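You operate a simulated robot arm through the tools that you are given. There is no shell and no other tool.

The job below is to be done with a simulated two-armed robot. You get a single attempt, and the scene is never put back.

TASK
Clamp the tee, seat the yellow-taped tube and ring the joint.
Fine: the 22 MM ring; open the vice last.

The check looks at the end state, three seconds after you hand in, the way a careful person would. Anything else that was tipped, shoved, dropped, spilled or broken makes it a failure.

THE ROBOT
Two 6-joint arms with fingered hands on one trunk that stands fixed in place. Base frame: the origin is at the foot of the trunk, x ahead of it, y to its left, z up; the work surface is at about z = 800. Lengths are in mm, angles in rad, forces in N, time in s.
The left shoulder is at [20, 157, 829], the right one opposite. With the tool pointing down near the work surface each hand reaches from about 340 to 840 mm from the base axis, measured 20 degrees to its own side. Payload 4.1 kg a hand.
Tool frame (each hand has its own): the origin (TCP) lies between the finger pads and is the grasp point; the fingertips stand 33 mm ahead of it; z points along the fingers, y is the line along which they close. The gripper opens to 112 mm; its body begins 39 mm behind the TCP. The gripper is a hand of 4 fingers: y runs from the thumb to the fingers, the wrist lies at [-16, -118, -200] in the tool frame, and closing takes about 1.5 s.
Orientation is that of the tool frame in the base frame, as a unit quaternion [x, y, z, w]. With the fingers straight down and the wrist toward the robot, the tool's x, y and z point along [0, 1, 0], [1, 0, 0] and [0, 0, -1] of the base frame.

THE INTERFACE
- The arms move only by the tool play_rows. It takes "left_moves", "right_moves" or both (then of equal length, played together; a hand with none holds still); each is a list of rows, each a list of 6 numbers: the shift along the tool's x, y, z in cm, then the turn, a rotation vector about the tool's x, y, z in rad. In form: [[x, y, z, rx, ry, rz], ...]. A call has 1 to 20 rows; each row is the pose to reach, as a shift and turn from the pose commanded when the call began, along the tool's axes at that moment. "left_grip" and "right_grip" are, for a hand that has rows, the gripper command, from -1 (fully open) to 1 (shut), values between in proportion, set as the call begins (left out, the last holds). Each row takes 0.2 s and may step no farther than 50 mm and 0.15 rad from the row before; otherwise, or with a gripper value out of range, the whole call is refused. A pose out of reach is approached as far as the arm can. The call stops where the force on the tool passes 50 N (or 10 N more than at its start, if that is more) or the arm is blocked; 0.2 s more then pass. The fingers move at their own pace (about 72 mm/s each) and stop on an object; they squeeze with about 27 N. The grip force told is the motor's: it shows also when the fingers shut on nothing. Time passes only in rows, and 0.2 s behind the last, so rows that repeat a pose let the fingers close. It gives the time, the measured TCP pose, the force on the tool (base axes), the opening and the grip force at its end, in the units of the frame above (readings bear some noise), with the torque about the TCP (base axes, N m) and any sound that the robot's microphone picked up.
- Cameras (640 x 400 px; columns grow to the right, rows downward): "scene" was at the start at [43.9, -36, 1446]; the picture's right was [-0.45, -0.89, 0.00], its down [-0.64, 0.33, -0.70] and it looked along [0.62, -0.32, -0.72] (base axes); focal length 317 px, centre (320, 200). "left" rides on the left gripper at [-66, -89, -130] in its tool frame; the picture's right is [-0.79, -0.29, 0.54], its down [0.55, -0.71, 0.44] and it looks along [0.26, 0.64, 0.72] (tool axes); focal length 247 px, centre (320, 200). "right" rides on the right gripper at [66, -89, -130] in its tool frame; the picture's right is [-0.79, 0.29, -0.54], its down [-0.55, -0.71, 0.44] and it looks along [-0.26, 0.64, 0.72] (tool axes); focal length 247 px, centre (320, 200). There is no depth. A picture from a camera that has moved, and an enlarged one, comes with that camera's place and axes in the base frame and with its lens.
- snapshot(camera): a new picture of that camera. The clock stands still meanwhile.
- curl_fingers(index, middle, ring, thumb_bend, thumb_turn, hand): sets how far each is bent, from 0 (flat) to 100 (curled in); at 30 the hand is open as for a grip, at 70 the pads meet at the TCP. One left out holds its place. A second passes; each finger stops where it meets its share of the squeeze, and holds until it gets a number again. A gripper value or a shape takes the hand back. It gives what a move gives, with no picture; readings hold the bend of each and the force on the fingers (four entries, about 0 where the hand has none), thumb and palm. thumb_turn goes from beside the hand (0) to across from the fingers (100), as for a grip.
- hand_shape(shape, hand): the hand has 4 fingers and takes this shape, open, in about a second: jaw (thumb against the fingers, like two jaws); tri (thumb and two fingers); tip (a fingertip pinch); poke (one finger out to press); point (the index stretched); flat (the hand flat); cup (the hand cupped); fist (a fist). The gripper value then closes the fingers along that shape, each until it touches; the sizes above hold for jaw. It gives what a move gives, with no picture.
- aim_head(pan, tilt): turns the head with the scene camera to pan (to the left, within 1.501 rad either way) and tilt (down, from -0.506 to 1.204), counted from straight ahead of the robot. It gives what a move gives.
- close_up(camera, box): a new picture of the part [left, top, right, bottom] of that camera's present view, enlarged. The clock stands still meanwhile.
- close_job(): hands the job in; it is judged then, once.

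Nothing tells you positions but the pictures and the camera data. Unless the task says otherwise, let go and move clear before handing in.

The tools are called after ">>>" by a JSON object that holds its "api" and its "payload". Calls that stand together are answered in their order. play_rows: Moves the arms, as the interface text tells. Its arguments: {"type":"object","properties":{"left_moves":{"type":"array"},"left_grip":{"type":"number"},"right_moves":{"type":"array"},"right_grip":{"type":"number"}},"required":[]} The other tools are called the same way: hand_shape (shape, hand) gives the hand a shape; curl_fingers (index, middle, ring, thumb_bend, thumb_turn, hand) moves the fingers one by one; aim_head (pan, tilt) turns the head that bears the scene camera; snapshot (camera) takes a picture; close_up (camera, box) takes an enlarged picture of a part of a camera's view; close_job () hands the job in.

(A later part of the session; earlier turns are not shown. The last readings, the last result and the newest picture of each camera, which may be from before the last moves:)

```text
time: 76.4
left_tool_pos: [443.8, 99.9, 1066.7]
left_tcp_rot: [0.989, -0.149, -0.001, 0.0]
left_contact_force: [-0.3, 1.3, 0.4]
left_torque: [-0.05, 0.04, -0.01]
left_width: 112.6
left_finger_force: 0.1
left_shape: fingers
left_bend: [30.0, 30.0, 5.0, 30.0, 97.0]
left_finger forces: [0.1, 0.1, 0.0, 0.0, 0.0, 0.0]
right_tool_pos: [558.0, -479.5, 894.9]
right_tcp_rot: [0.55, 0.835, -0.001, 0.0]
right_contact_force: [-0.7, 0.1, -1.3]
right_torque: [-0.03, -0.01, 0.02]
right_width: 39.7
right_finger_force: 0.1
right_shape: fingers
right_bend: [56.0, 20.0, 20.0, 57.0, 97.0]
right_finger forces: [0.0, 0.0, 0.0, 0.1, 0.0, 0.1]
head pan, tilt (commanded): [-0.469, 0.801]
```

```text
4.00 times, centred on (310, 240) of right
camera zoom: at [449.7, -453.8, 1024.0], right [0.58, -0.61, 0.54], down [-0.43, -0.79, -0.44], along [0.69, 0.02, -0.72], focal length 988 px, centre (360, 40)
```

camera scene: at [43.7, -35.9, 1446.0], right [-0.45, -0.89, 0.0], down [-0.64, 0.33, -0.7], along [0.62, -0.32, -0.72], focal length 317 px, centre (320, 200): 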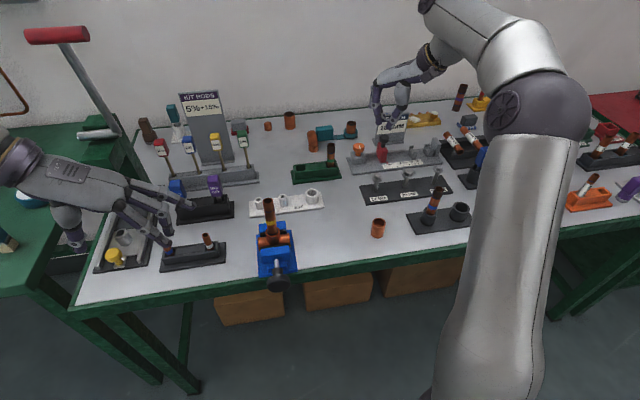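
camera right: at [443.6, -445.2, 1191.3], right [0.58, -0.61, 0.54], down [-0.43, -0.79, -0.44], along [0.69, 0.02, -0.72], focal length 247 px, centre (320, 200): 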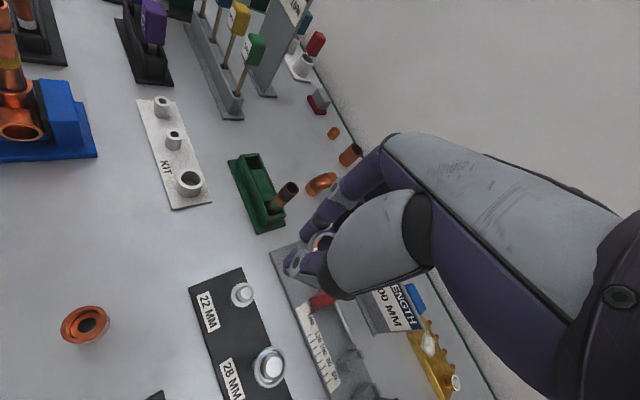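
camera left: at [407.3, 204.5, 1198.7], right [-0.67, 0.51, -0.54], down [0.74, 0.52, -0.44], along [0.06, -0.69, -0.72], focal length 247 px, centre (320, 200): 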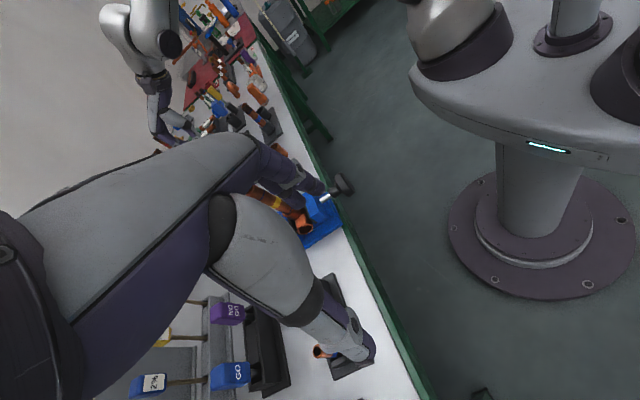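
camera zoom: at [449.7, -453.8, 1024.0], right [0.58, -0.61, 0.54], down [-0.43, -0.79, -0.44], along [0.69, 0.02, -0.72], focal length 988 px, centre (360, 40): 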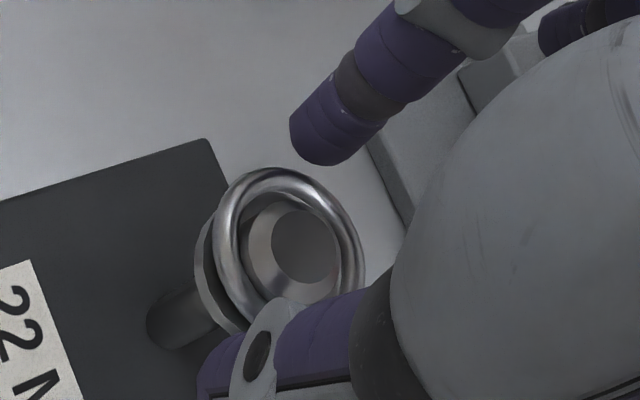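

>>> {"api": "curl_fingers", "payload": {"hand": "right", "index": 60, "thumb_bend": 61}}

>>> {"api": "close_up", "payload": {"camera": "scene", "box": [365, 158, 405, 188]}}

>>> {"api": "close_up", "payload": {"camera": "right", "box": [250, 190, 370, 290]}}

```text
time: 77.4
left_tool_pos: [443.7, 101.3, 1068.6]
left_tcp_rot: [0.989, -0.149, 0.0, -0.001]
left_contact_force: [-0.2, 0.3, 0.3]
left_torque: [-0.02, 0.03, 0.0]
left_width: 112.7
left_finger_force: 0.0
left_shape: fingers
left_bend: [30.0, 30.0, 5.0, 30.0, 97.0]
left_finger forces: [0.1, 0.1, 0.0, 0.0, 0.0, 0.0]
right_tool_pos: [557.8, -479.6, 894.9]
right_tcp_rot: [0.55, 0.835, 0.0, 0.0]
right_contact_force: [-0.5, -0.4, 0.1]
right_torque: [0.01, -0.02, -0.03]
right_width: 30.7
right_finger_force: 0.4
right_shape: fingers
right_bend: [59.0, 20.0, 20.0, 60.0, 97.0]
right_finger forces: [0.3, 0.1, 0.0, 0.0, 0.7, 0.0]
head pan, tilt (commanded): [-0.469, 0.801]
```

```text
13.33 times, centred on (385, 173) of scene
camera zoom: at [43.8, -36.0, 1446.0], right [-0.45, -0.89, 0.0], down [-0.64, 0.33, -0.7], along [0.62, -0.32, -0.72], focal length 4227 px, centre (-547, 560)
```

zoom: 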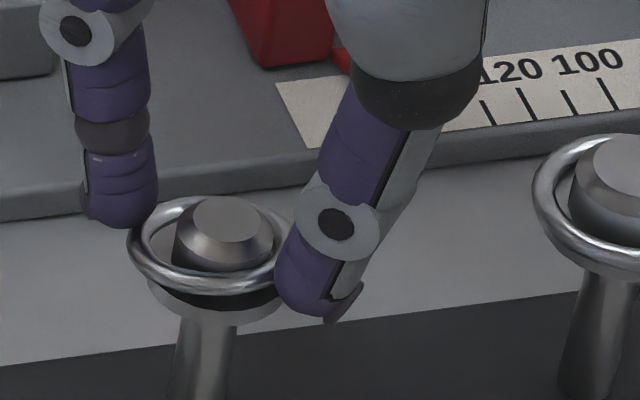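

```text
4.00 times, centred on (310, 240) of right
camera zoom: at [449.6, -453.8, 1024.1], right [0.58, -0.61, 0.54], down [-0.43, -0.79, -0.44], along [0.69, 0.02, -0.72], focal length 988 px, centre (360, 40)
```

zoom: 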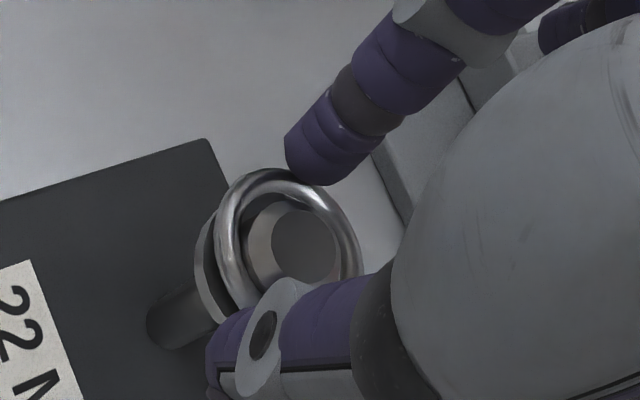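

>>> {"api": "play_rows", "payload": {"right_moves": [[0, 0, 0.15, 0, 0, 0], [0, 0, 0.3, 0, 0, 0], [0, 0, 0.3, 0, 0, 0]]}}

>>> {"api": "curl_fingers", "payload": {"hand": "right", "index": 68, "thumb_bend": 69}}

>>> {"api": "close_up", "payload": {"camera": "scene", "box": [365, 158, 405, 188]}}

>>> {"api": "close_up", "payload": {"camera": "right", "box": [250, 190, 370, 290]}}

```text
time: 78.2
left_tool_pos: [443.4, 101.1, 1067.1]
left_tcp_rot: [0.989, -0.148, -0.001, 0.0]
left_contact_force: [-0.6, -0.1, -0.6]
left_torque: [0.03, 0.0, 0.0]
left_width: 112.4
left_finger_force: 0.0
left_shape: fingers
left_bend: [30.0, 30.0, 5.0, 30.0, 97.0]
left_finger forces: [0.0, 0.1, 0.0, 0.0, 0.1, 0.0]
right_tool_pos: [558.1, -479.5, 892.3]
right_tcp_rot: [0.551, 0.835, 0.0, 0.0]
right_contact_force: [-1.2, 0.6, 5.6]
right_torque: [0.09, 0.06, -0.02]
right_width: 30.7
right_finger_force: 2.8
right_shape: fingers
right_bend: [59.0, 20.0, 20.0, 60.0, 97.0]
right_finger forces: [3.5, 0.0, 0.0, 0.1, 2.5, 0.0]
head pan, tilt (commanded): [-0.469, 0.801]
```

```text
time: 79.2
left_tool_pos: [444.2, 100.6, 1068.2]
left_tcp_rot: [0.989, -0.149, 0.0, 0.0]
left_contact_force: [0.2, -0.2, 0.2]
left_torque: [-0.01, 0.0, -0.03]
left_width: 112.6
left_finger_force: 0.0
left_shape: fingers
left_bend: [30.0, 30.0, 5.0, 30.0, 97.0]
left_finger forces: [0.0, 0.1, 0.1, 0.0, 0.0, 0.1]
right_tool_pos: [556.9, -479.5, 891.3]
right_tcp_rot: [0.55, 0.835, 0.0, 0.0]
right_contact_force: [-0.4, 0.7, 9.7]
right_torque: [0.12, 0.01, -0.01]
right_width: 27.7
right_finger_force: 8.4
right_shape: fingers
right_bend: [61.0, 20.0, 20.0, 63.0, 97.0]
right_finger forces: [9.1, 0.0, 0.1, 0.0, 7.9, 0.0]
head pan, tilt (commanded): [-0.469, 0.801]
```

```text
13.33 times, centred on (385, 173) of scene
camera zoom: at [43.6, -35.8, 1446.0], right [-0.45, -0.89, 0.0], down [-0.64, 0.33, -0.7], along [0.62, -0.32, -0.72], focal length 4227 px, centre (-547, 560)
```

zoom: 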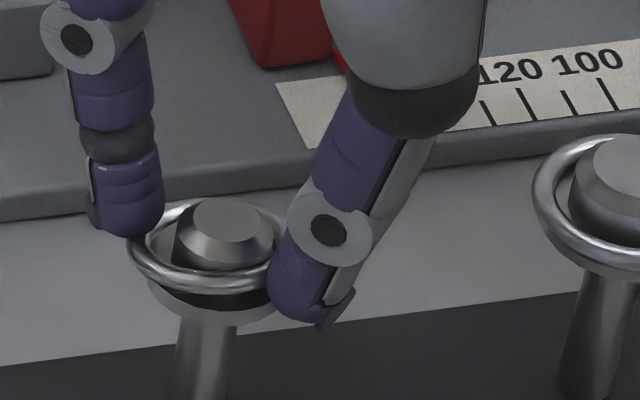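

```text
4.00 times, centred on (310, 240) of right
camera zoom: at [449.8, -453.8, 1021.8], right [0.58, -0.61, 0.54], down [-0.43, -0.79, -0.44], along [0.69, 0.02, -0.72], focal length 988 px, centre (360, 40)
```

zoom: 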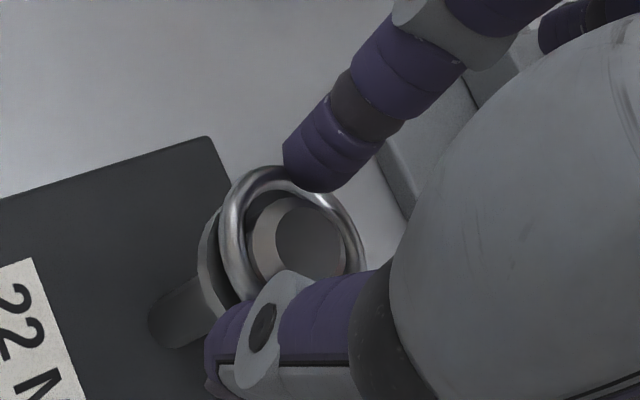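

>>> {"api": "curl_fingers", "payload": {"hand": "right", "index": 53, "thumb_bend": 54}}

>>> {"api": "play_rows", "payload": {"right_moves": [[0, 0, 0.2, 0, 0, 0], [0, 0, 0.4, 0, 0, 0], [0, 0, 0.6, 0, 0, 0], [0, 0, 0.6, 0, 0, 0]]}}

>>> {"api": "curl_fingers", "payload": {"hand": "right", "index": 60, "thumb_bend": 61}}

>>> {"api": "close_up", "payload": {"camera": "scene", "box": [365, 158, 405, 188]}}

>>> {"api": "close_up", "payload": {"camera": "right", "box": [250, 190, 370, 290]}}

```text
time: 80.2
left_tool_pos: [444.3, 100.3, 1068.2]
left_tcp_rot: [0.989, -0.148, 0.0, 0.0]
left_contact_force: [1.3, 0.3, 0.2]
left_torque: [-0.03, 0.01, -0.01]
left_width: 112.6
left_finger_force: 0.1
left_shape: fingers
left_bend: [30.0, 30.0, 5.0, 30.0, 97.0]
left_finger forces: [0.0, 0.0, 0.0, 0.0, 0.0, 0.0]
right_tool_pos: [558.4, -478.8, 891.8]
right_tcp_rot: [0.55, 0.835, 0.0, 0.0]
right_contact_force: [-0.4, 0.1, -0.4]
right_torque: [0.03, 0.01, -0.02]
right_width: 47.2
right_finger_force: 0.1
right_shape: fingers
right_bend: [53.0, 20.0, 20.0, 54.0, 97.0]
right_finger forces: [0.0, 0.0, 0.0, 0.0, 0.0, 0.0]
head pan, tilt (commanded): [-0.469, 0.801]
```

```text
time: 81.2
left_tool_pos: [444.2, 101.1, 1068.4]
left_tcp_rot: [0.989, -0.147, 0.0, -0.001]
left_contact_force: [-0.7, -0.3, 0.3]
left_torque: [-0.01, -0.01, -0.03]
left_width: 112.6
left_finger_force: 0.2
left_shape: fingers
left_bend: [30.0, 30.0, 5.0, 30.0, 97.0]
left_finger forces: [0.1, 0.1, 0.0, 0.0, 0.0, 0.0]
right_tool_pos: [557.7, -479.4, 884.5]
right_tcp_rot: [0.55, 0.835, 0.0, 0.0]
right_contact_force: [0.4, 0.4, -0.5]
right_torque: [0.0, -0.02, -0.02]
right_width: 47.5
right_finger_force: 0.2
right_shape: fingers
right_bend: [53.0, 20.0, 20.0, 54.0, 97.0]
right_finger forces: [0.1, 0.0, 0.0, 0.1, 0.0, 0.0]
head pan, tilt (commanded): [-0.469, 0.801]
```

```text
time: 82.2
left_tool_pos: [443.8, 100.9, 1068.6]
left_tcp_rot: [0.989, -0.149, 0.0, 0.0]
left_contact_force: [0.5, -0.3, -0.7]
left_torque: [0.02, 0.03, -0.03]
left_width: 112.4
left_finger_force: 0.1
left_shape: fingers
left_bend: [30.0, 30.0, 5.0, 30.0, 97.0]
left_finger forces: [0.1, 0.0, 0.0, 0.0, 0.0, 0.1]
right_tool_pos: [557.3, -479.0, 884.6]
right_tcp_rot: [0.55, 0.835, -0.001, 0.0]
right_contact_force: [0.5, 1.2, 0.3]
right_torque: [0.03, 0.0, -0.01]
right_width: 33.0
right_finger_force: 1.4
right_shape: fingers
right_bend: [58.0, 20.0, 20.0, 60.0, 97.0]
right_finger forces: [1.7, 0.1, 0.1, 0.0, 1.1, 0.0]
head pan, tilt (commanded): [-0.469, 0.801]
```

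```text
13.33 times, centred on (385, 173) of scene
camera zoom: at [43.9, -36.0, 1446.0], right [-0.45, -0.89, 0.0], down [-0.64, 0.33, -0.7], along [0.62, -0.32, -0.72], focal length 4227 px, centre (-547, 560)
```

zoom: 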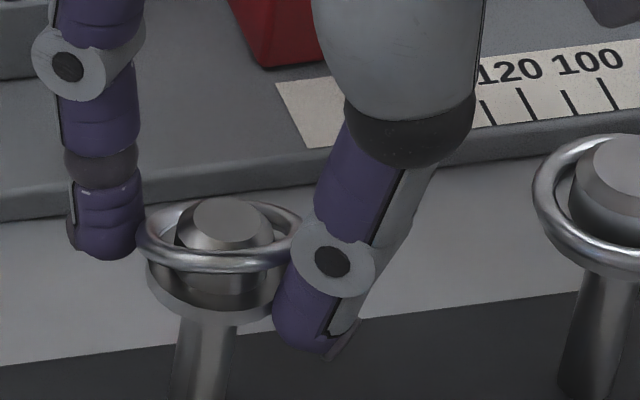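

```text
4.00 times, centred on (310, 240) of right
camera zoom: at [449.6, -453.9, 1014.5], right [0.58, -0.61, 0.54], down [-0.43, -0.79, -0.44], along [0.69, 0.02, -0.72], focal length 988 px, centre (360, 40)
```

zoom: 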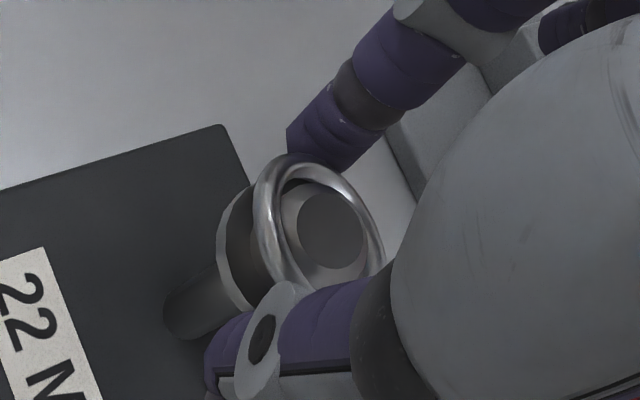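

>>> {"api": "curl_fingers", "payload": {"hand": "right", "index": 50, "thumb_bend": 50}}

>>> {"api": "curl_fingers", "payload": {"hand": "right", "index": 40, "middle": 40, "ring": 20, "thumb_bend": 40}}

>>> {"api": "close_up", "payload": {"camera": "scene", "box": [365, 158, 405, 188]}}

>>> {"api": "close_up", "payload": {"camera": "right", "box": [250, 190, 370, 290]}}

```text
time: 83.2
left_tool_pos: [445.0, 100.6, 1068.3]
left_tcp_rot: [0.989, -0.148, 0.0, 0.0]
left_contact_force: [-0.1, -0.2, 0.3]
left_torque: [0.01, 0.0, 0.03]
left_width: 112.6
left_finger_force: 0.0
left_shape: fingers
left_bend: [30.0, 30.0, 5.0, 30.0, 97.0]
left_finger forces: [0.0, 0.1, 0.1, 0.0, 0.0, 0.0]
right_tool_pos: [557.6, -479.1, 886.6]
right_tcp_rot: [0.55, 0.835, 0.0, 0.0]
right_contact_force: [0.2, -0.6, 0.2]
right_torque: [0.0, -0.05, 0.0]
right_width: 57.1
right_finger_force: 0.1
right_shape: fingers
right_bend: [50.0, 20.0, 20.0, 50.0, 97.0]
right_finger forces: [0.0, 0.0, 0.0, 0.0, 0.0, 0.0]
head pan, tilt (commanded): [-0.469, 0.801]
```

```text
time: 84.2
left_tool_pos: [444.5, 99.9, 1068.5]
left_tcp_rot: [0.989, -0.148, 0.0, 0.0]
left_contact_force: [-0.1, -0.4, 0.9]
left_torque: [0.0, 0.0, 0.02]
left_width: 112.6
left_finger_force: 0.0
left_shape: fingers
left_bend: [30.0, 30.0, 5.0, 30.0, 97.0]
left_finger forces: [0.1, 0.1, 0.1, 0.0, 0.1, 0.0]
right_tool_pos: [557.7, -480.0, 885.2]
right_tcp_rot: [0.55, 0.835, 0.001, 0.0]
right_contact_force: [0.3, 0.3, -0.2]
right_torque: [0.01, 0.03, 0.0]
right_width: 85.1
right_finger_force: 0.0
right_shape: fingers
right_bend: [40.0, 40.0, 20.0, 40.0, 97.0]
right_finger forces: [0.1, 0.0, 0.0, 0.0, 0.0, 0.0]
head pan, tilt (commanded): [-0.469, 0.801]
```

```text
13.33 times, centred on (385, 173) of scene
camera zoom: at [43.9, -36.0, 1446.0], right [-0.45, -0.89, 0.0], down [-0.64, 0.33, -0.7], along [0.62, -0.32, -0.72], focal length 4227 px, centre (-547, 560)
```

zoom: 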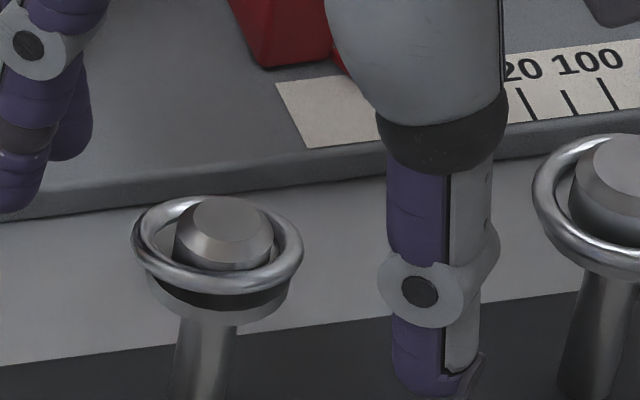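

```text
4.00 times, centred on (310, 240) of right
camera zoom: at [449.6, -453.9, 1014.5], right [0.58, -0.61, 0.54], down [-0.43, -0.79, -0.44], along [0.69, 0.02, -0.72], focal length 988 px, centre (360, 40)
```

zoom: 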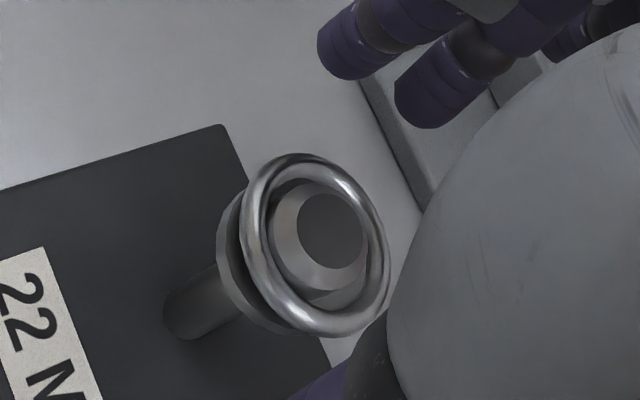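

>>> {"api": "play_rows", "payload": {"right_moves": [[0.5, -0.1, 0, 0, 0, 0], [1.0, -0.15, 0.1, 0, 0, 0], [1.0, -0.15, 0.1, 0, 0, 0]]}}

>>> {"api": "curl_fingers", "payload": {"hand": "right", "index": 55, "middle": 55, "thumb_bend": 57}}

>>> {"api": "close_up", "payload": {"camera": "scene", "box": [365, 158, 405, 188]}}

>>> {"api": "close_up", "payload": {"camera": "right", "box": [250, 190, 370, 290]}}

```text
time: 85.0
left_tool_pos: [444.4, 101.1, 1068.5]
left_tcp_rot: [0.989, -0.148, 0.0, 0.0]
left_contact_force: [-0.5, 0.0, 0.4]
left_torque: [0.01, 0.04, 0.0]
left_width: 112.3
left_finger_force: 0.0
left_shape: fingers
left_bend: [30.0, 30.0, 5.0, 30.0, 97.0]
left_finger forces: [0.0, 0.0, 0.0, 0.1, 0.1, 0.0]
right_tool_pos: [551.9, -471.3, 885.0]
right_tcp_rot: [0.55, 0.835, 0.0, 0.0]
right_contact_force: [0.6, 1.1, 1.0]
right_torque: [0.01, -0.01, 0.01]
right_width: 84.7
right_finger_force: 0.2
right_shape: fingers
right_bend: [40.0, 40.0, 20.0, 40.0, 97.0]
right_finger forces: [0.1, 0.0, 0.0, 0.1, 0.0, 0.0]
head pan, tilt (commanded): [-0.469, 0.801]
```

```text
time: 86.0
left_tool_pos: [445.1, 100.9, 1068.8]
left_tcp_rot: [0.989, -0.148, -0.001, 0.0]
left_contact_force: [0.7, 0.3, 0.3]
left_torque: [-0.04, 0.03, 0.01]
left_width: 112.4
left_finger_force: 0.1
left_shape: fingers
left_bend: [30.0, 30.0, 5.0, 30.0, 97.0]
left_finger forces: [0.0, 0.0, 0.1, 0.0, 0.0, 0.0]
right_tool_pos: [552.6, -470.7, 884.1]
right_tcp_rot: [0.55, 0.835, 0.0, 0.001]
right_contact_force: [1.0, 0.4, 0.5]
right_torque: [0.02, -0.03, -0.01]
right_width: 42.8
right_finger_force: 0.1
right_shape: fingers
right_bend: [55.0, 55.0, 20.0, 56.0, 97.0]
right_finger forces: [0.1, 0.0, 0.0, 0.0, 0.0, 0.0]
head pan, tilt (commanded): [-0.469, 0.801]
```

```text
13.33 times, centred on (385, 173) of scene
camera zoom: at [43.9, -36.0, 1446.0], right [-0.45, -0.89, 0.0], down [-0.64, 0.33, -0.7], along [0.62, -0.32, -0.72], focal length 4227 px, centre (-547, 560)
```

zoom: 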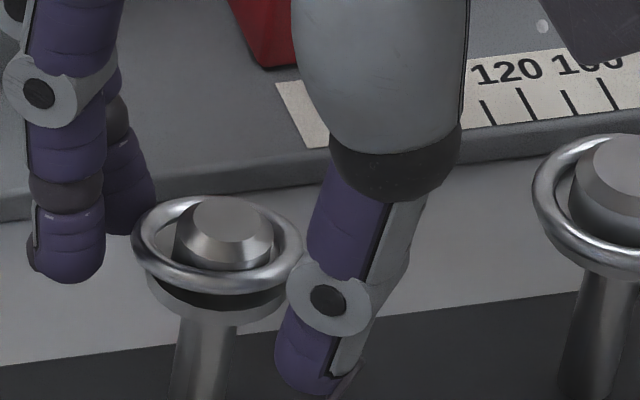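

```text
4.00 times, centred on (310, 240) of right
camera zoom: at [444.4, -445.4, 1013.7], right [0.58, -0.61, 0.54], down [-0.43, -0.79, -0.44], along [0.69, 0.02, -0.72], focal length 988 px, centre (360, 40)
```

zoom: 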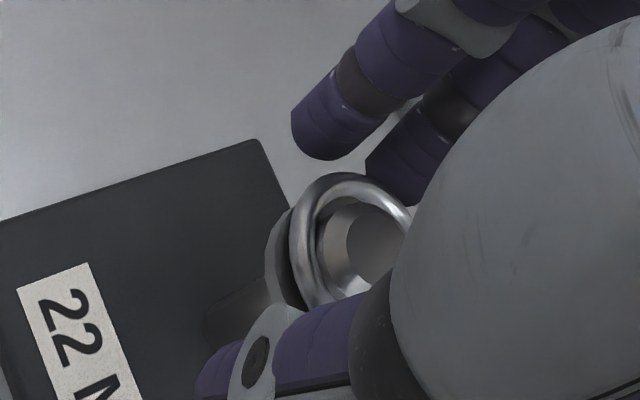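

>>> {"api": "curl_fingers", "payload": {"hand": "right", "index": 62, "middle": 62, "thumb_bend": 64}}

>>> {"api": "close_up", "payload": {"camera": "scene", "box": [365, 158, 405, 188]}}

>>> {"api": "close_up", "payload": {"camera": "right", "box": [250, 190, 370, 290]}}

```text
time: 87.0
left_tool_pos: [444.0, 99.5, 1067.2]
left_tcp_rot: [0.989, -0.148, 0.0, 0.0]
left_contact_force: [-0.3, -0.1, -0.5]
left_torque: [0.01, 0.01, -0.02]
left_width: 112.6
left_finger_force: 0.1
left_shape: fingers
left_bend: [30.0, 30.0, 5.0, 30.0, 97.0]
left_finger forces: [0.0, 0.0, 0.1, 0.0, 0.0, 0.0]
right_tool_pos: [552.0, -471.4, 884.6]
right_tcp_rot: [0.55, 0.835, 0.0, -0.001]
right_contact_force: [1.6, 0.7, 0.8]
right_torque: [0.0, -0.04, -0.01]
right_width: 25.1
right_finger_force: 2.4
right_shape: fingers
right_bend: [61.0, 60.0, 20.0, 62.0, 97.0]
right_finger forces: [0.4, 2.8, 0.1, 0.0, 1.6, 0.0]
head pan, tilt (commanded): [-0.469, 0.801]
```

```text
13.33 times, centred on (385, 173) of scene
camera zoom: at [43.9, -36.0, 1446.0], right [-0.45, -0.89, 0.0], down [-0.64, 0.33, -0.7], along [0.62, -0.32, -0.72], focal length 4227 px, centre (-547, 560)
```

zoom: 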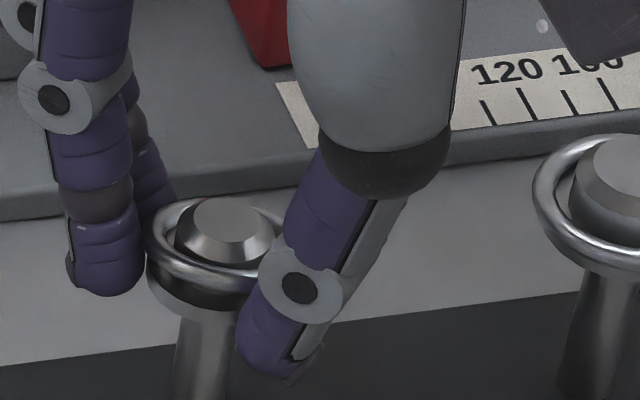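

```text
4.00 times, centred on (310, 240) of right
camera zoom: at [444.4, -445.4, 1013.7], right [0.58, -0.61, 0.54], down [-0.43, -0.79, -0.44], along [0.69, 0.02, -0.72], focal length 988 px, centre (360, 40)
```

zoom: 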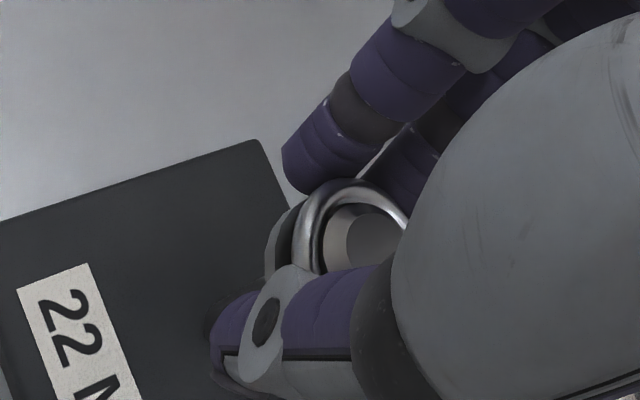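

>>> {"api": "curl_fingers", "payload": {"hand": "right", "index": 68, "middle": 68, "thumb_bend": 70}}

>>> {"api": "close_up", "payload": {"camera": "scene", "box": [365, 158, 405, 188]}}

>>> {"api": "close_up", "payload": {"camera": "right", "box": [250, 190, 370, 290]}}

```text
time: 88.0
left_tool_pos: [444.5, 100.7, 1068.6]
left_tcp_rot: [0.989, -0.149, -0.001, 0.0]
left_contact_force: [-0.2, 0.5, -0.2]
left_torque: [-0.01, 0.0, 0.02]
left_width: 112.8
left_finger_force: 0.0
left_shape: fingers
left_bend: [30.0, 30.0, 5.0, 30.0, 97.0]
left_finger forces: [0.1, 0.0, 0.1, 0.0, 0.1, 0.0]
right_tool_pos: [552.3, -470.6, 883.4]
right_tcp_rot: [0.549, 0.836, 0.0, 0.0]
right_contact_force: [5.8, 2.1, -0.6]
right_torque: [0.05, -0.09, 0.1]
right_width: 20.9
right_finger_force: 9.1
right_shape: fingers
right_bend: [63.0, 62.0, 20.0, 65.0, 97.0]
right_finger forces: [4.6, 7.0, 0.0, 0.0, 5.6, 0.0]
head pan, tilt (commanded): [-0.469, 0.801]
```

```text
13.33 times, centred on (385, 173) of scene
camera zoom: at [44.0, -35.9, 1446.0], right [-0.45, -0.89, 0.0], down [-0.64, 0.33, -0.7], along [0.62, -0.32, -0.72], focal length 4227 px, centre (-547, 560)
```

zoom: 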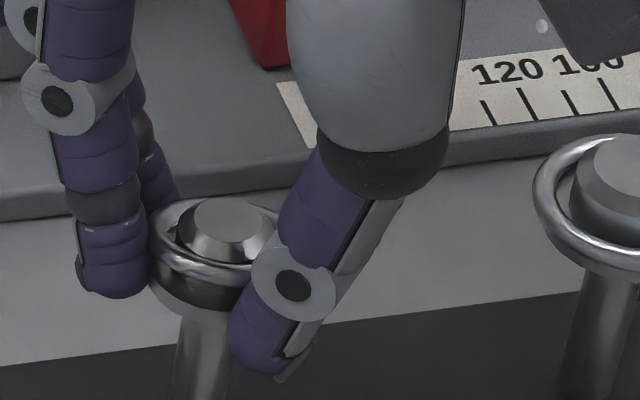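

```text
4.00 times, centred on (310, 240) of right
camera zoom: at [444.6, -445.3, 1013.6], right [0.58, -0.61, 0.54], down [-0.43, -0.79, -0.44], along [0.69, 0.02, -0.72], focal length 988 px, centre (360, 40)
```

zoom: 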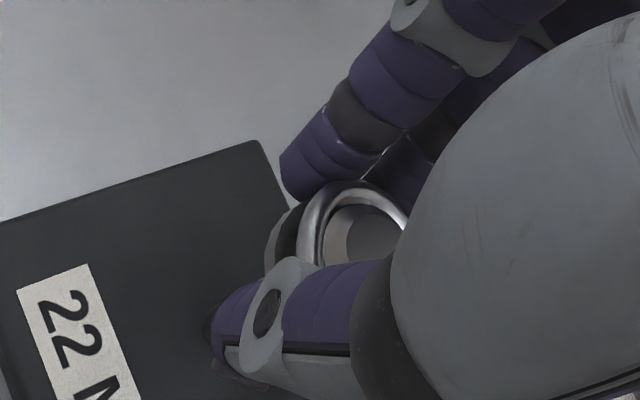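

>>> {"api": "play_rows", "payload": {"right_moves": [[0, 0, -0.2, 0, 0, 0], [0, 0, -0.4, 0, 0, 0], [0, 0, -0.7, 0, 0, 0], [0, 0, -1.0, 0, 0, 0], [0, 0, -1.0, 0, 0, 0]]}}

>>> {"api": "close_up", "payload": {"camera": "scene", "box": [365, 158, 405, 188]}}

```text
time: 89.2
left_tool_pos: [444.4, 100.5, 1069.1]
left_tcp_rot: [0.989, -0.149, 0.001, 0.0]
left_contact_force: [0.3, 0.2, 0.4]
left_torque: [0.02, 0.02, 0.03]
left_width: 112.7
left_finger_force: 0.0
left_shape: fingers
left_bend: [30.0, 30.0, 5.0, 30.0, 97.0]
left_finger forces: [0.0, 0.0, 0.0, 0.0, 0.0, 0.0]
right_tool_pos: [551.3, -471.5, 894.1]
right_tcp_rot: [0.549, 0.836, -0.001, 0.001]
right_contact_force: [0.7, 0.9, 0.2]
right_torque: [-0.03, 0.01, 0.0]
right_width: 20.1
right_finger_force: 8.4
right_shape: fingers
right_bend: [64.0, 63.0, 20.0, 65.0, 96.0]
right_finger forces: [3.2, 5.8, 0.1, 0.0, 8.2, 0.1]
head pan, tilt (commanded): [-0.469, 0.801]
```

```text
13.33 times, centred on (385, 173) of scene
camera zoom: at [43.9, -36.0, 1446.0], right [-0.45, -0.89, 0.0], down [-0.64, 0.33, -0.7], along [0.62, -0.32, -0.72], focal length 4227 px, centre (-547, 560)
```

zoom: 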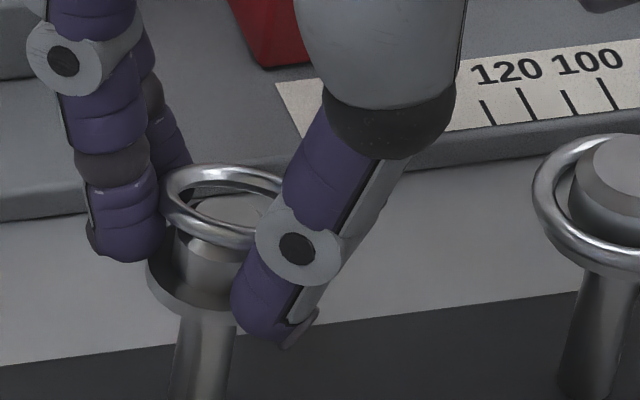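

>>> {"api": "play_rows", "payload": {"right_moves": [[0, 0, -0.5, 0, 0, 0], [0, 0, -1.0, 0, 0, 0], [0, 0, -2.0, 0, 0, 0], [0, 0, -3.5, 0, 0, 0], [0, 0, -5.0, 0, 0, 0], [0, 0, -5.0, 0, 0, 0]]}}

>>> {"api": "close_up", "payload": {"camera": "scene", "box": [365, 140, 405, 170]}}

>>> {"api": "close_up", "payload": {"camera": "right", "box": [270, 200, 370, 280]}}

```text
time: 90.6
left_tool_pos: [444.2, 101.2, 1067.9]
left_tcp_rot: [0.989, -0.148, 0.0, 0.0]
left_contact_force: [0.0, -1.2, 0.1]
left_torque: [0.01, -0.01, 0.01]
left_width: 112.1
left_finger_force: 0.0
left_shape: fingers
left_bend: [30.0, 30.0, 5.0, 30.0, 97.0]
left_finger forces: [0.0, 0.0, 0.0, 0.1, 0.1, 0.0]
right_tool_pos: [553.9, -471.3, 944.0]
right_tcp_rot: [0.55, 0.835, 0.0, 0.0]
right_contact_force: [0.2, -0.2, 0.7]
right_torque: [0.0, -0.01, -0.01]
right_width: 19.6
right_finger_force: 8.6
right_shape: fingers
right_bend: [64.0, 63.0, 20.0, 65.0, 96.0]
right_finger forces: [3.1, 5.8, 0.1, 0.0, 8.1, 0.0]
head pan, tilt (commanded): [-0.469, 0.801]
```

```text
13.33 times, centred on (385, 155) of scene
camera zoom: at [43.9, -36.0, 1446.0], right [-0.45, -0.89, 0.0], down [-0.64, 0.33, -0.7], along [0.62, -0.32, -0.72], focal length 4227 px, centre (-547, 800)
```

zoom: 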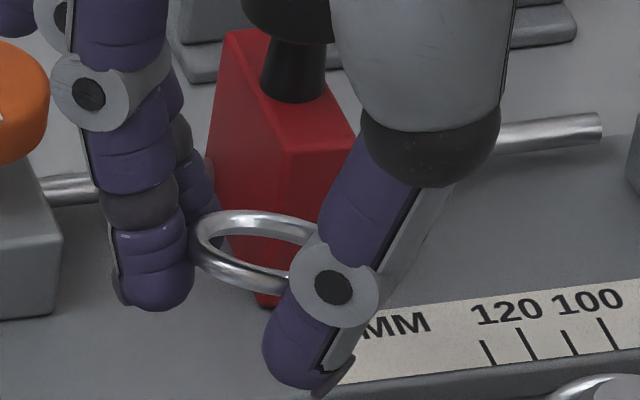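

```text
5.00 times, centred on (320, 240) of right
camera zoom: at [445.3, -445.1, 1074.3], right [0.58, -0.61, 0.54], down [-0.43, -0.79, -0.44], along [0.69, 0.02, -0.72], focal length 1235 px, centre (320, 0)
```

zoom: 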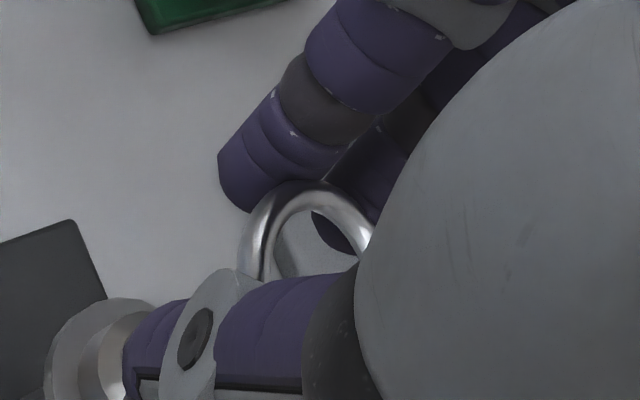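

The ring is re-gripped by three fingers near their tips, tilted about 0.29 rad in the hand. I'll raise it, turn the hand so the camera can watch, and compensate the tilt before going over the tube.

>>> {"api": "play_rows", "payload": {"right_moves": [[0, 0, -2.1, 0, 0, -0.1], [0, 0, -4.2, 0, 0, -0.2], [0, 0, -6.3, 0, 0, -0.3], [0, 0, -8.4, 0, 0, -0.4], [0, 0, -10.6, 0, 0, -0.5], [0, 0, -10.6, 0, 0, -0.5]]}}

>>> {"api": "play_rows", "payload": {"right_moves": [[0, 0, 0, 0, -0.07, 0], [0, 0, 0, 0, -0.14, 0], [0, 0, 0, 0, -0.2, 0], [0, 0, 0, 0, -0.2, 0]]}}

>>> {"api": "snapshot", "payload": {"camera": "scene"}}

>>> {"api": "close_up", "payload": {"camera": "scene", "box": [360, 70, 440, 130]}}

```text
time: 92.0
left_tool_pos: [444.1, 101.6, 1067.3]
left_tcp_rot: [0.989, -0.149, 0.0, 0.0]
left_contact_force: [0.2, 0.4, 0.3]
left_torque: [-0.01, -0.02, 0.02]
left_width: 112.6
left_finger_force: 0.0
left_shape: fingers
left_bend: [30.0, 30.0, 5.0, 30.0, 97.0]
left_finger forces: [0.1, 0.0, 0.1, 0.0, 0.0, 0.0]
right_tool_pos: [552.6, -469.5, 1049.7]
right_tcp_rot: [0.325, 0.946, 0.0, 0.0]
right_contact_force: [0.0, 1.1, 0.0]
right_torque: [-0.01, 0.03, 0.0]
right_width: 19.8
right_finger_force: 8.4
right_shape: fingers
right_bend: [64.0, 63.0, 20.0, 65.0, 96.0]
right_finger forces: [2.9, 5.8, 0.0, 0.0, 8.0, 0.0]
head pan, tilt (commanded): [-0.469, 0.801]
```

```text
time: 93.0
left_tool_pos: [445.0, 100.7, 1067.1]
left_tcp_rot: [0.989, -0.148, 0.0, 0.0]
left_contact_force: [-0.3, 0.8, 0.4]
left_torque: [0.0, 0.01, 0.0]
left_width: 112.3
left_finger_force: 0.1
left_shape: fingers
left_bend: [30.0, 30.0, 5.0, 30.0, 97.0]
left_finger forces: [0.0, 0.0, 0.0, 0.0, 0.1, 0.1]
right_tool_pos: [552.5, -470.6, 1050.5]
right_tcp_rot: [0.324, 0.941, -0.033, 0.094]
right_contact_force: [-0.5, -0.1, 0.1]
right_torque: [-0.01, 0.03, -0.07]
right_width: 19.5
right_finger_force: 7.7
right_shape: fingers
right_bend: [65.0, 63.0, 20.0, 65.0, 96.0]
right_finger forces: [3.0, 5.6, 0.0, 0.0, 7.9, 0.0]
head pan, tilt (commanded): [-0.469, 0.801]
```

```text
taken
camera scene: at [43.9, -36.0, 1446.0], right [-0.45, -0.89, 0.0], down [-0.64, 0.33, -0.7], along [0.62, -0.32, -0.72], focal length 317 px, centre (320, 200)
```

scene: 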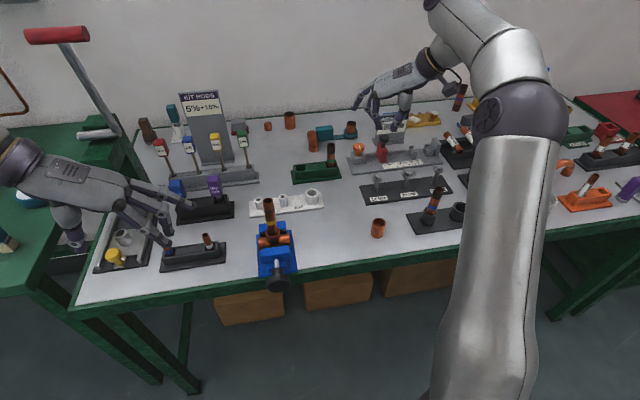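

```text
6.67 times, centred on (400, 100) of scene
camera zoom: at [43.9, -36.0, 1446.0], right [-0.45, -0.89, 0.0], down [-0.64, 0.33, -0.7], along [0.62, -0.32, -0.72], focal length 2113 px, centre (-213, 867)
```

zoom: 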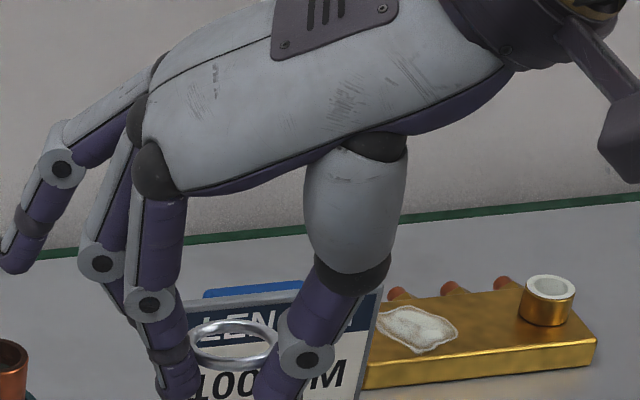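

>>> {"api": "play_rows", "payload": {"right_moves": [[3.1, 2.8, 0.1, 0, 0, 0], [6.3, 5.6, 0, 0, 0, 0], [9.4, 8.4, -0.2, 0, 0, 0], [12.6, 11.2, -0.5, 0, 0, 0], [15.7, 14.0, -0.8, 0, 0, 0], [18.9, 16.8, -1.2, 0, 0, 0], [22.0, 19.6, -1.6, 0, 0, 0], [25.15, 22.4, -2.0, 0, 0, 0], [25.15, 22.4, -2.0, 0, 0, 0]]}}

>>> {"api": "snapshot", "payload": {"camera": "scene"}}

>>> {"api": "close_up", "payload": {"camera": "scene", "box": [240, 160, 320, 240]}}

>>> {"api": "snapshot", "payload": {"camera": "right"}}

```text
time: 95.0
left_tool_pos: [444.1, 100.8, 1068.4]
left_tcp_rot: [0.989, -0.149, 0.0, 0.0]
left_contact_force: [0.9, 0.5, -0.3]
left_torque: [0.03, -0.01, -0.02]
left_width: 112.7
left_finger_force: 0.0
left_shape: fingers
left_bend: [30.0, 30.0, 5.0, 30.0, 97.0]
left_finger forces: [0.0, 0.0, 0.0, 0.1, 0.0, 0.1]
right_tool_pos: [493.3, -140.3, 1019.1]
right_tcp_rot: [0.325, 0.94, -0.033, 0.095]
right_contact_force: [0.2, -0.3, 0.0]
right_torque: [0.02, 0.01, -0.01]
right_width: 19.4
right_finger_force: 7.8
right_shape: fingers
right_bend: [65.0, 63.0, 20.0, 65.0, 96.0]
right_finger forces: [2.9, 5.5, 0.0, 0.0, 7.6, 0.0]
head pan, tilt (commanded): [-0.469, 0.801]
```

```text
taken
camera scene: at [43.9, -36.1, 1446.0], right [-0.45, -0.89, 0.0], down [-0.64, 0.33, -0.7], along [0.62, -0.32, -0.72], focal length 317 px, centre (320, 200)
```

scene: 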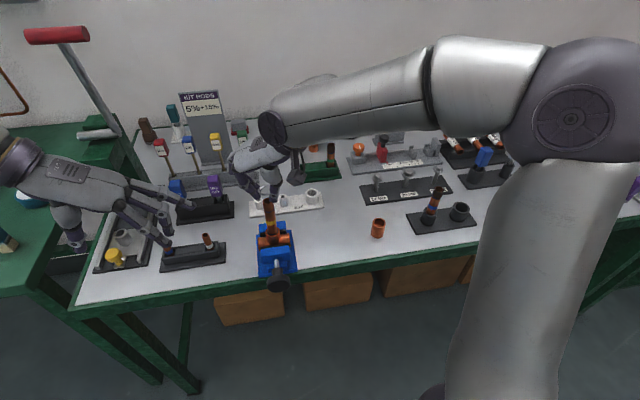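

```text
5.00 times, centred on (280, 200) of scene
camera zoom: at [43.9, -36.1, 1446.0], right [-0.45, -0.89, 0.0], down [-0.64, 0.33, -0.7], along [0.62, -0.32, -0.72], focal length 1585 px, centre (520, 200)
```

zoom: 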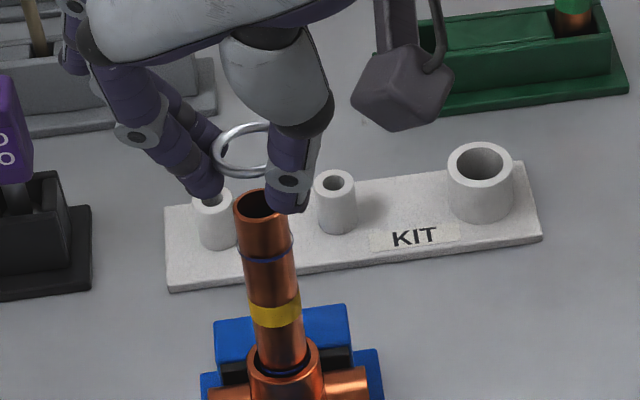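

```text
taken
camera right: at [367.5, -154.3, 1133.6], right [0.7, -0.19, 0.69], down [0.06, -0.95, -0.32], along [0.71, 0.26, -0.66], focal length 247 px, centre (320, 200)
```

right: 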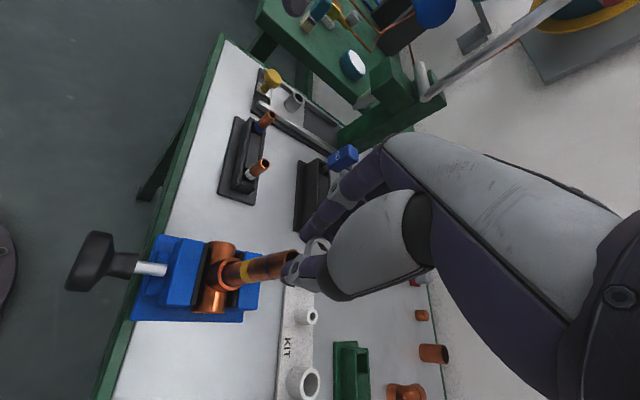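

>>> {"api": "close_up", "payload": {"camera": "scene", "box": [256, 178, 296, 208]}}

>>> {"api": "close_up", "payload": {"camera": "right", "box": [215, 215, 345, 305]}}

>>> {"api": "close_up", "payload": {"camera": "right", "box": [280, 215, 350, 275]}}

```text
13.33 times, centred on (276, 193) of scene
camera zoom: at [43.9, -36.1, 1446.0], right [-0.45, -0.89, 0.0], down [-0.64, 0.33, -0.7], along [0.62, -0.32, -0.72], focal length 4227 px, centre (907, 293)
```

zoom: 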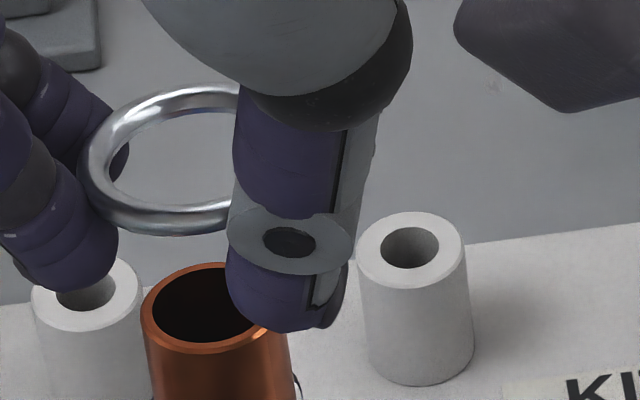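

```text
4.44 times, centred on (280, 260) of right
camera zoom: at [367.5, -154.3, 1133.6], right [0.7, -0.19, 0.69], down [0.06, -0.95, -0.32], along [0.71, 0.26, -0.66], focal length 1098 px, centre (498, -67)
```

zoom: 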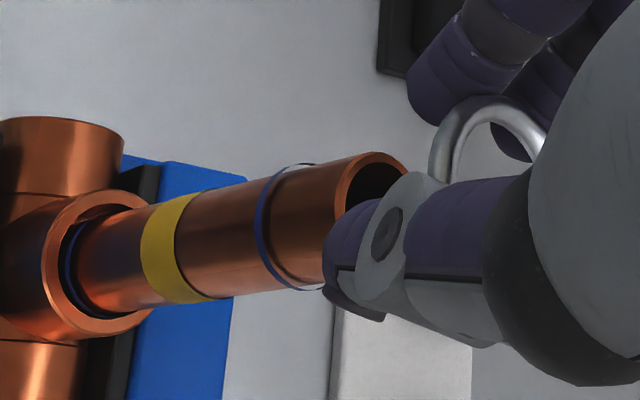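

```text
6.67 times, centred on (315, 245) of right
camera zoom: at [367.5, -154.3, 1133.6], right [0.7, -0.19, 0.69], down [0.06, -0.95, -0.32], along [0.71, 0.26, -0.66], focal length 1646 px, centre (353, -100)
```

zoom: 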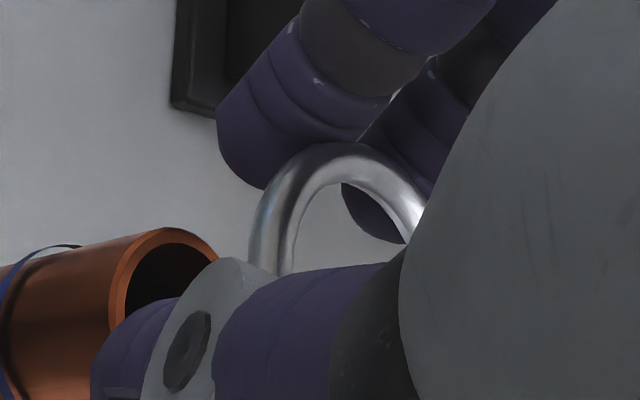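

Both views come from the robot side, so I can't tell whether the thumb tip clears the tube. I'll move the left hand to get a view from the left side.

>>> {"api": "play_rows", "payload": {"left_moves": [[3.1, 0.6, -0.9, 0, 0, -0.118], [6.2, 1.1, -1.8, 0, 0, -0.236], [9.3, 1.7, -2.6, 0, 0, -0.354], [12.4, 2.2, -3.5, 0, 0, -0.472], [15.5, 2.8, -4.4, 0, 0, -0.59], [15.5, 2.8, -4.4, 0, 0, -0.59]]}}

>>> {"api": "snapshot", "payload": {"camera": "left"}}

```text
time: 96.4
left_tool_pos: [582.0, 28.7, 1111.1]
left_tcp_rot: [0.989, 0.147, 0.0, 0.0]
left_contact_force: [0.3, -0.1, -0.2]
left_torque: [-0.02, -0.02, 0.0]
left_width: 112.7
left_finger_force: 0.1
left_shape: fingers
left_bend: [30.0, 30.0, 5.0, 30.0, 97.0]
left_finger forces: [0.0, 0.0, 0.0, 0.0, 0.0, 0.1]
right_tool_pos: [494.2, -140.0, 1019.7]
right_tcp_rot: [0.325, 0.941, -0.032, 0.094]
right_contact_force: [0.6, 0.0, -0.7]
right_torque: [0.01, 0.0, -0.01]
right_width: 19.5
right_finger_force: 8.0
right_shape: fingers
right_bend: [65.0, 63.0, 20.0, 65.0, 96.0]
right_finger forces: [2.8, 5.6, 0.0, 0.0, 7.7, 0.0]
head pan, tilt (commanded): [-0.469, 0.801]
```

```text
taken
camera left: at [493.6, 94.4, 1242.0], right [-0.84, 0.05, -0.54], down [0.32, 0.84, -0.44], along [0.43, -0.54, -0.72], focal length 247 px, centre (320, 200)
```

left: 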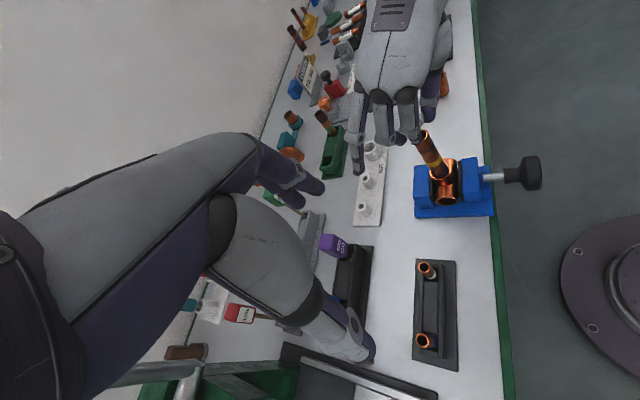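

>>> {"api": "close_up", "payload": {"camera": "left", "box": [370, 90, 460, 160]}}

>>> {"api": "close_up", "payload": {"camera": "left", "box": [395, 105, 445, 145]}}

```text
5.71 times, centred on (415, 125) of left
camera zoom: at [493.6, 94.4, 1242.0], right [-0.84, 0.05, -0.54], down [0.32, 0.84, -0.44], along [0.43, -0.54, -0.72], focal length 1411 px, centre (-223, 629)
```

zoom: 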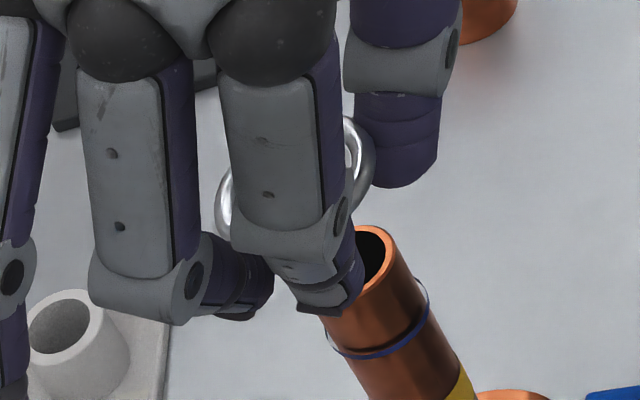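

```text
10.00 times, centred on (420, 125) of left
camera zoom: at [493.6, 94.4, 1242.0], right [-0.84, 0.05, -0.54], down [0.32, 0.84, -0.44], along [0.43, -0.54, -0.72], focal length 2470 px, centre (-680, 950)
```

zoom: 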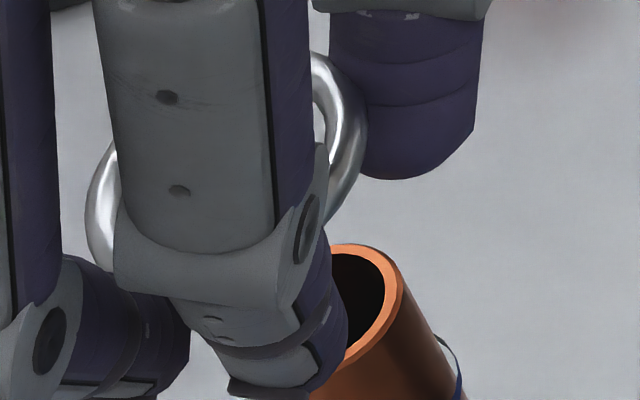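

From the left camera I get a good triangulation: ring centre (501, -147, 1002), tube top (496, -145, 975), and all three fingertips about 20 mm or more from the tube axis. I'll shift the ring 3 mm onto the axis and begin lowering along it.

>>> {"api": "play_rows", "payload": {"right_moves": [[0.31, -0.08, -0.06, 0, 0, 0], [0.31, -0.08, -0.06, 0, 0, 0], [0.52, -0.1, 0.65, 0, 0, 0], [0.74, -0.115, 1.38, 0, 0, 0], [0.74, -0.115, 1.38, 0, 0, 0]]}}

>>> {"api": "close_up", "payload": {"camera": "left", "box": [380, 95, 450, 165]}}

>>> {"api": "close_up", "payload": {"camera": "scene", "box": [256, 183, 296, 213]}}

>>> {"api": "close_up", "payload": {"camera": "right", "box": [240, 210, 350, 300]}}

```text
time: 97.6
left_tool_pos: [583.3, 29.1, 1112.2]
left_tcp_rot: [0.989, 0.145, 0.0, 0.0]
left_contact_force: [-0.6, 0.0, 0.0]
left_torque: [0.0, -0.01, 0.01]
left_width: 112.4
left_finger_force: 0.0
left_shape: fingers
left_bend: [30.0, 30.0, 5.0, 30.0, 97.0]
left_finger forces: [0.1, 0.0, 0.0, 0.0, 0.0, 0.1]
right_tool_pos: [489.0, -137.8, 1004.0]
right_tcp_rot: [0.325, 0.94, -0.032, 0.095]
right_contact_force: [0.2, 0.4, -1.0]
right_torque: [-0.02, -0.01, 0.03]
right_width: 19.4
right_finger_force: 7.9
right_shape: fingers
right_bend: [65.0, 63.0, 20.0, 65.0, 96.0]
right_finger forces: [2.8, 5.7, 0.0, 0.0, 7.5, 0.0]
head pan, tilt (commanded): [-0.469, 0.801]
```

```text
5.71 times, centred on (415, 130) of left
camera zoom: at [493.6, 94.6, 1241.8], right [-0.84, 0.05, -0.54], down [0.33, 0.84, -0.44], along [0.43, -0.54, -0.72], focal length 1411 px, centre (-223, 600)
```

zoom: 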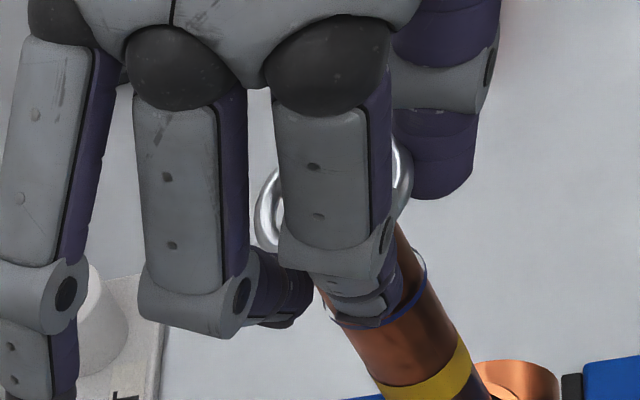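

```text
13.33 times, centred on (276, 198) of scene
camera zoom: at [43.8, -36.0, 1446.0], right [-0.45, -0.89, 0.0], down [-0.64, 0.33, -0.7], along [0.62, -0.32, -0.72], focal length 4227 px, centre (907, 227)
```

zoom: 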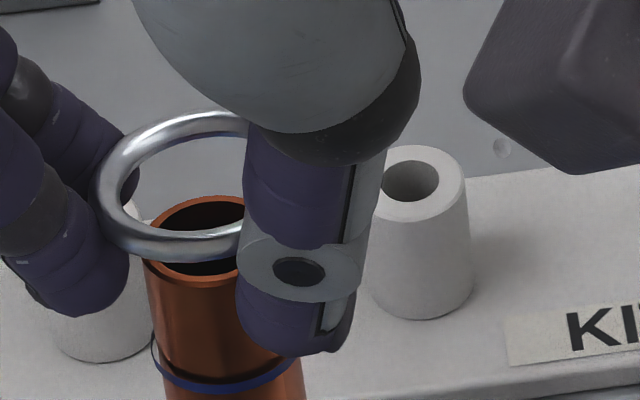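

```text
4.44 times, centred on (295, 255) of right
camera zoom: at [362.9, -152.2, 1118.8], right [0.7, -0.19, 0.69], down [0.06, -0.95, -0.32], along [0.71, 0.26, -0.66], focal length 1098 px, centre (431, -44)
```

zoom: 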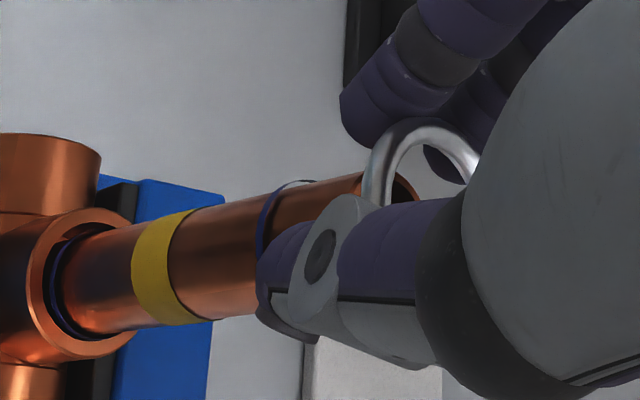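

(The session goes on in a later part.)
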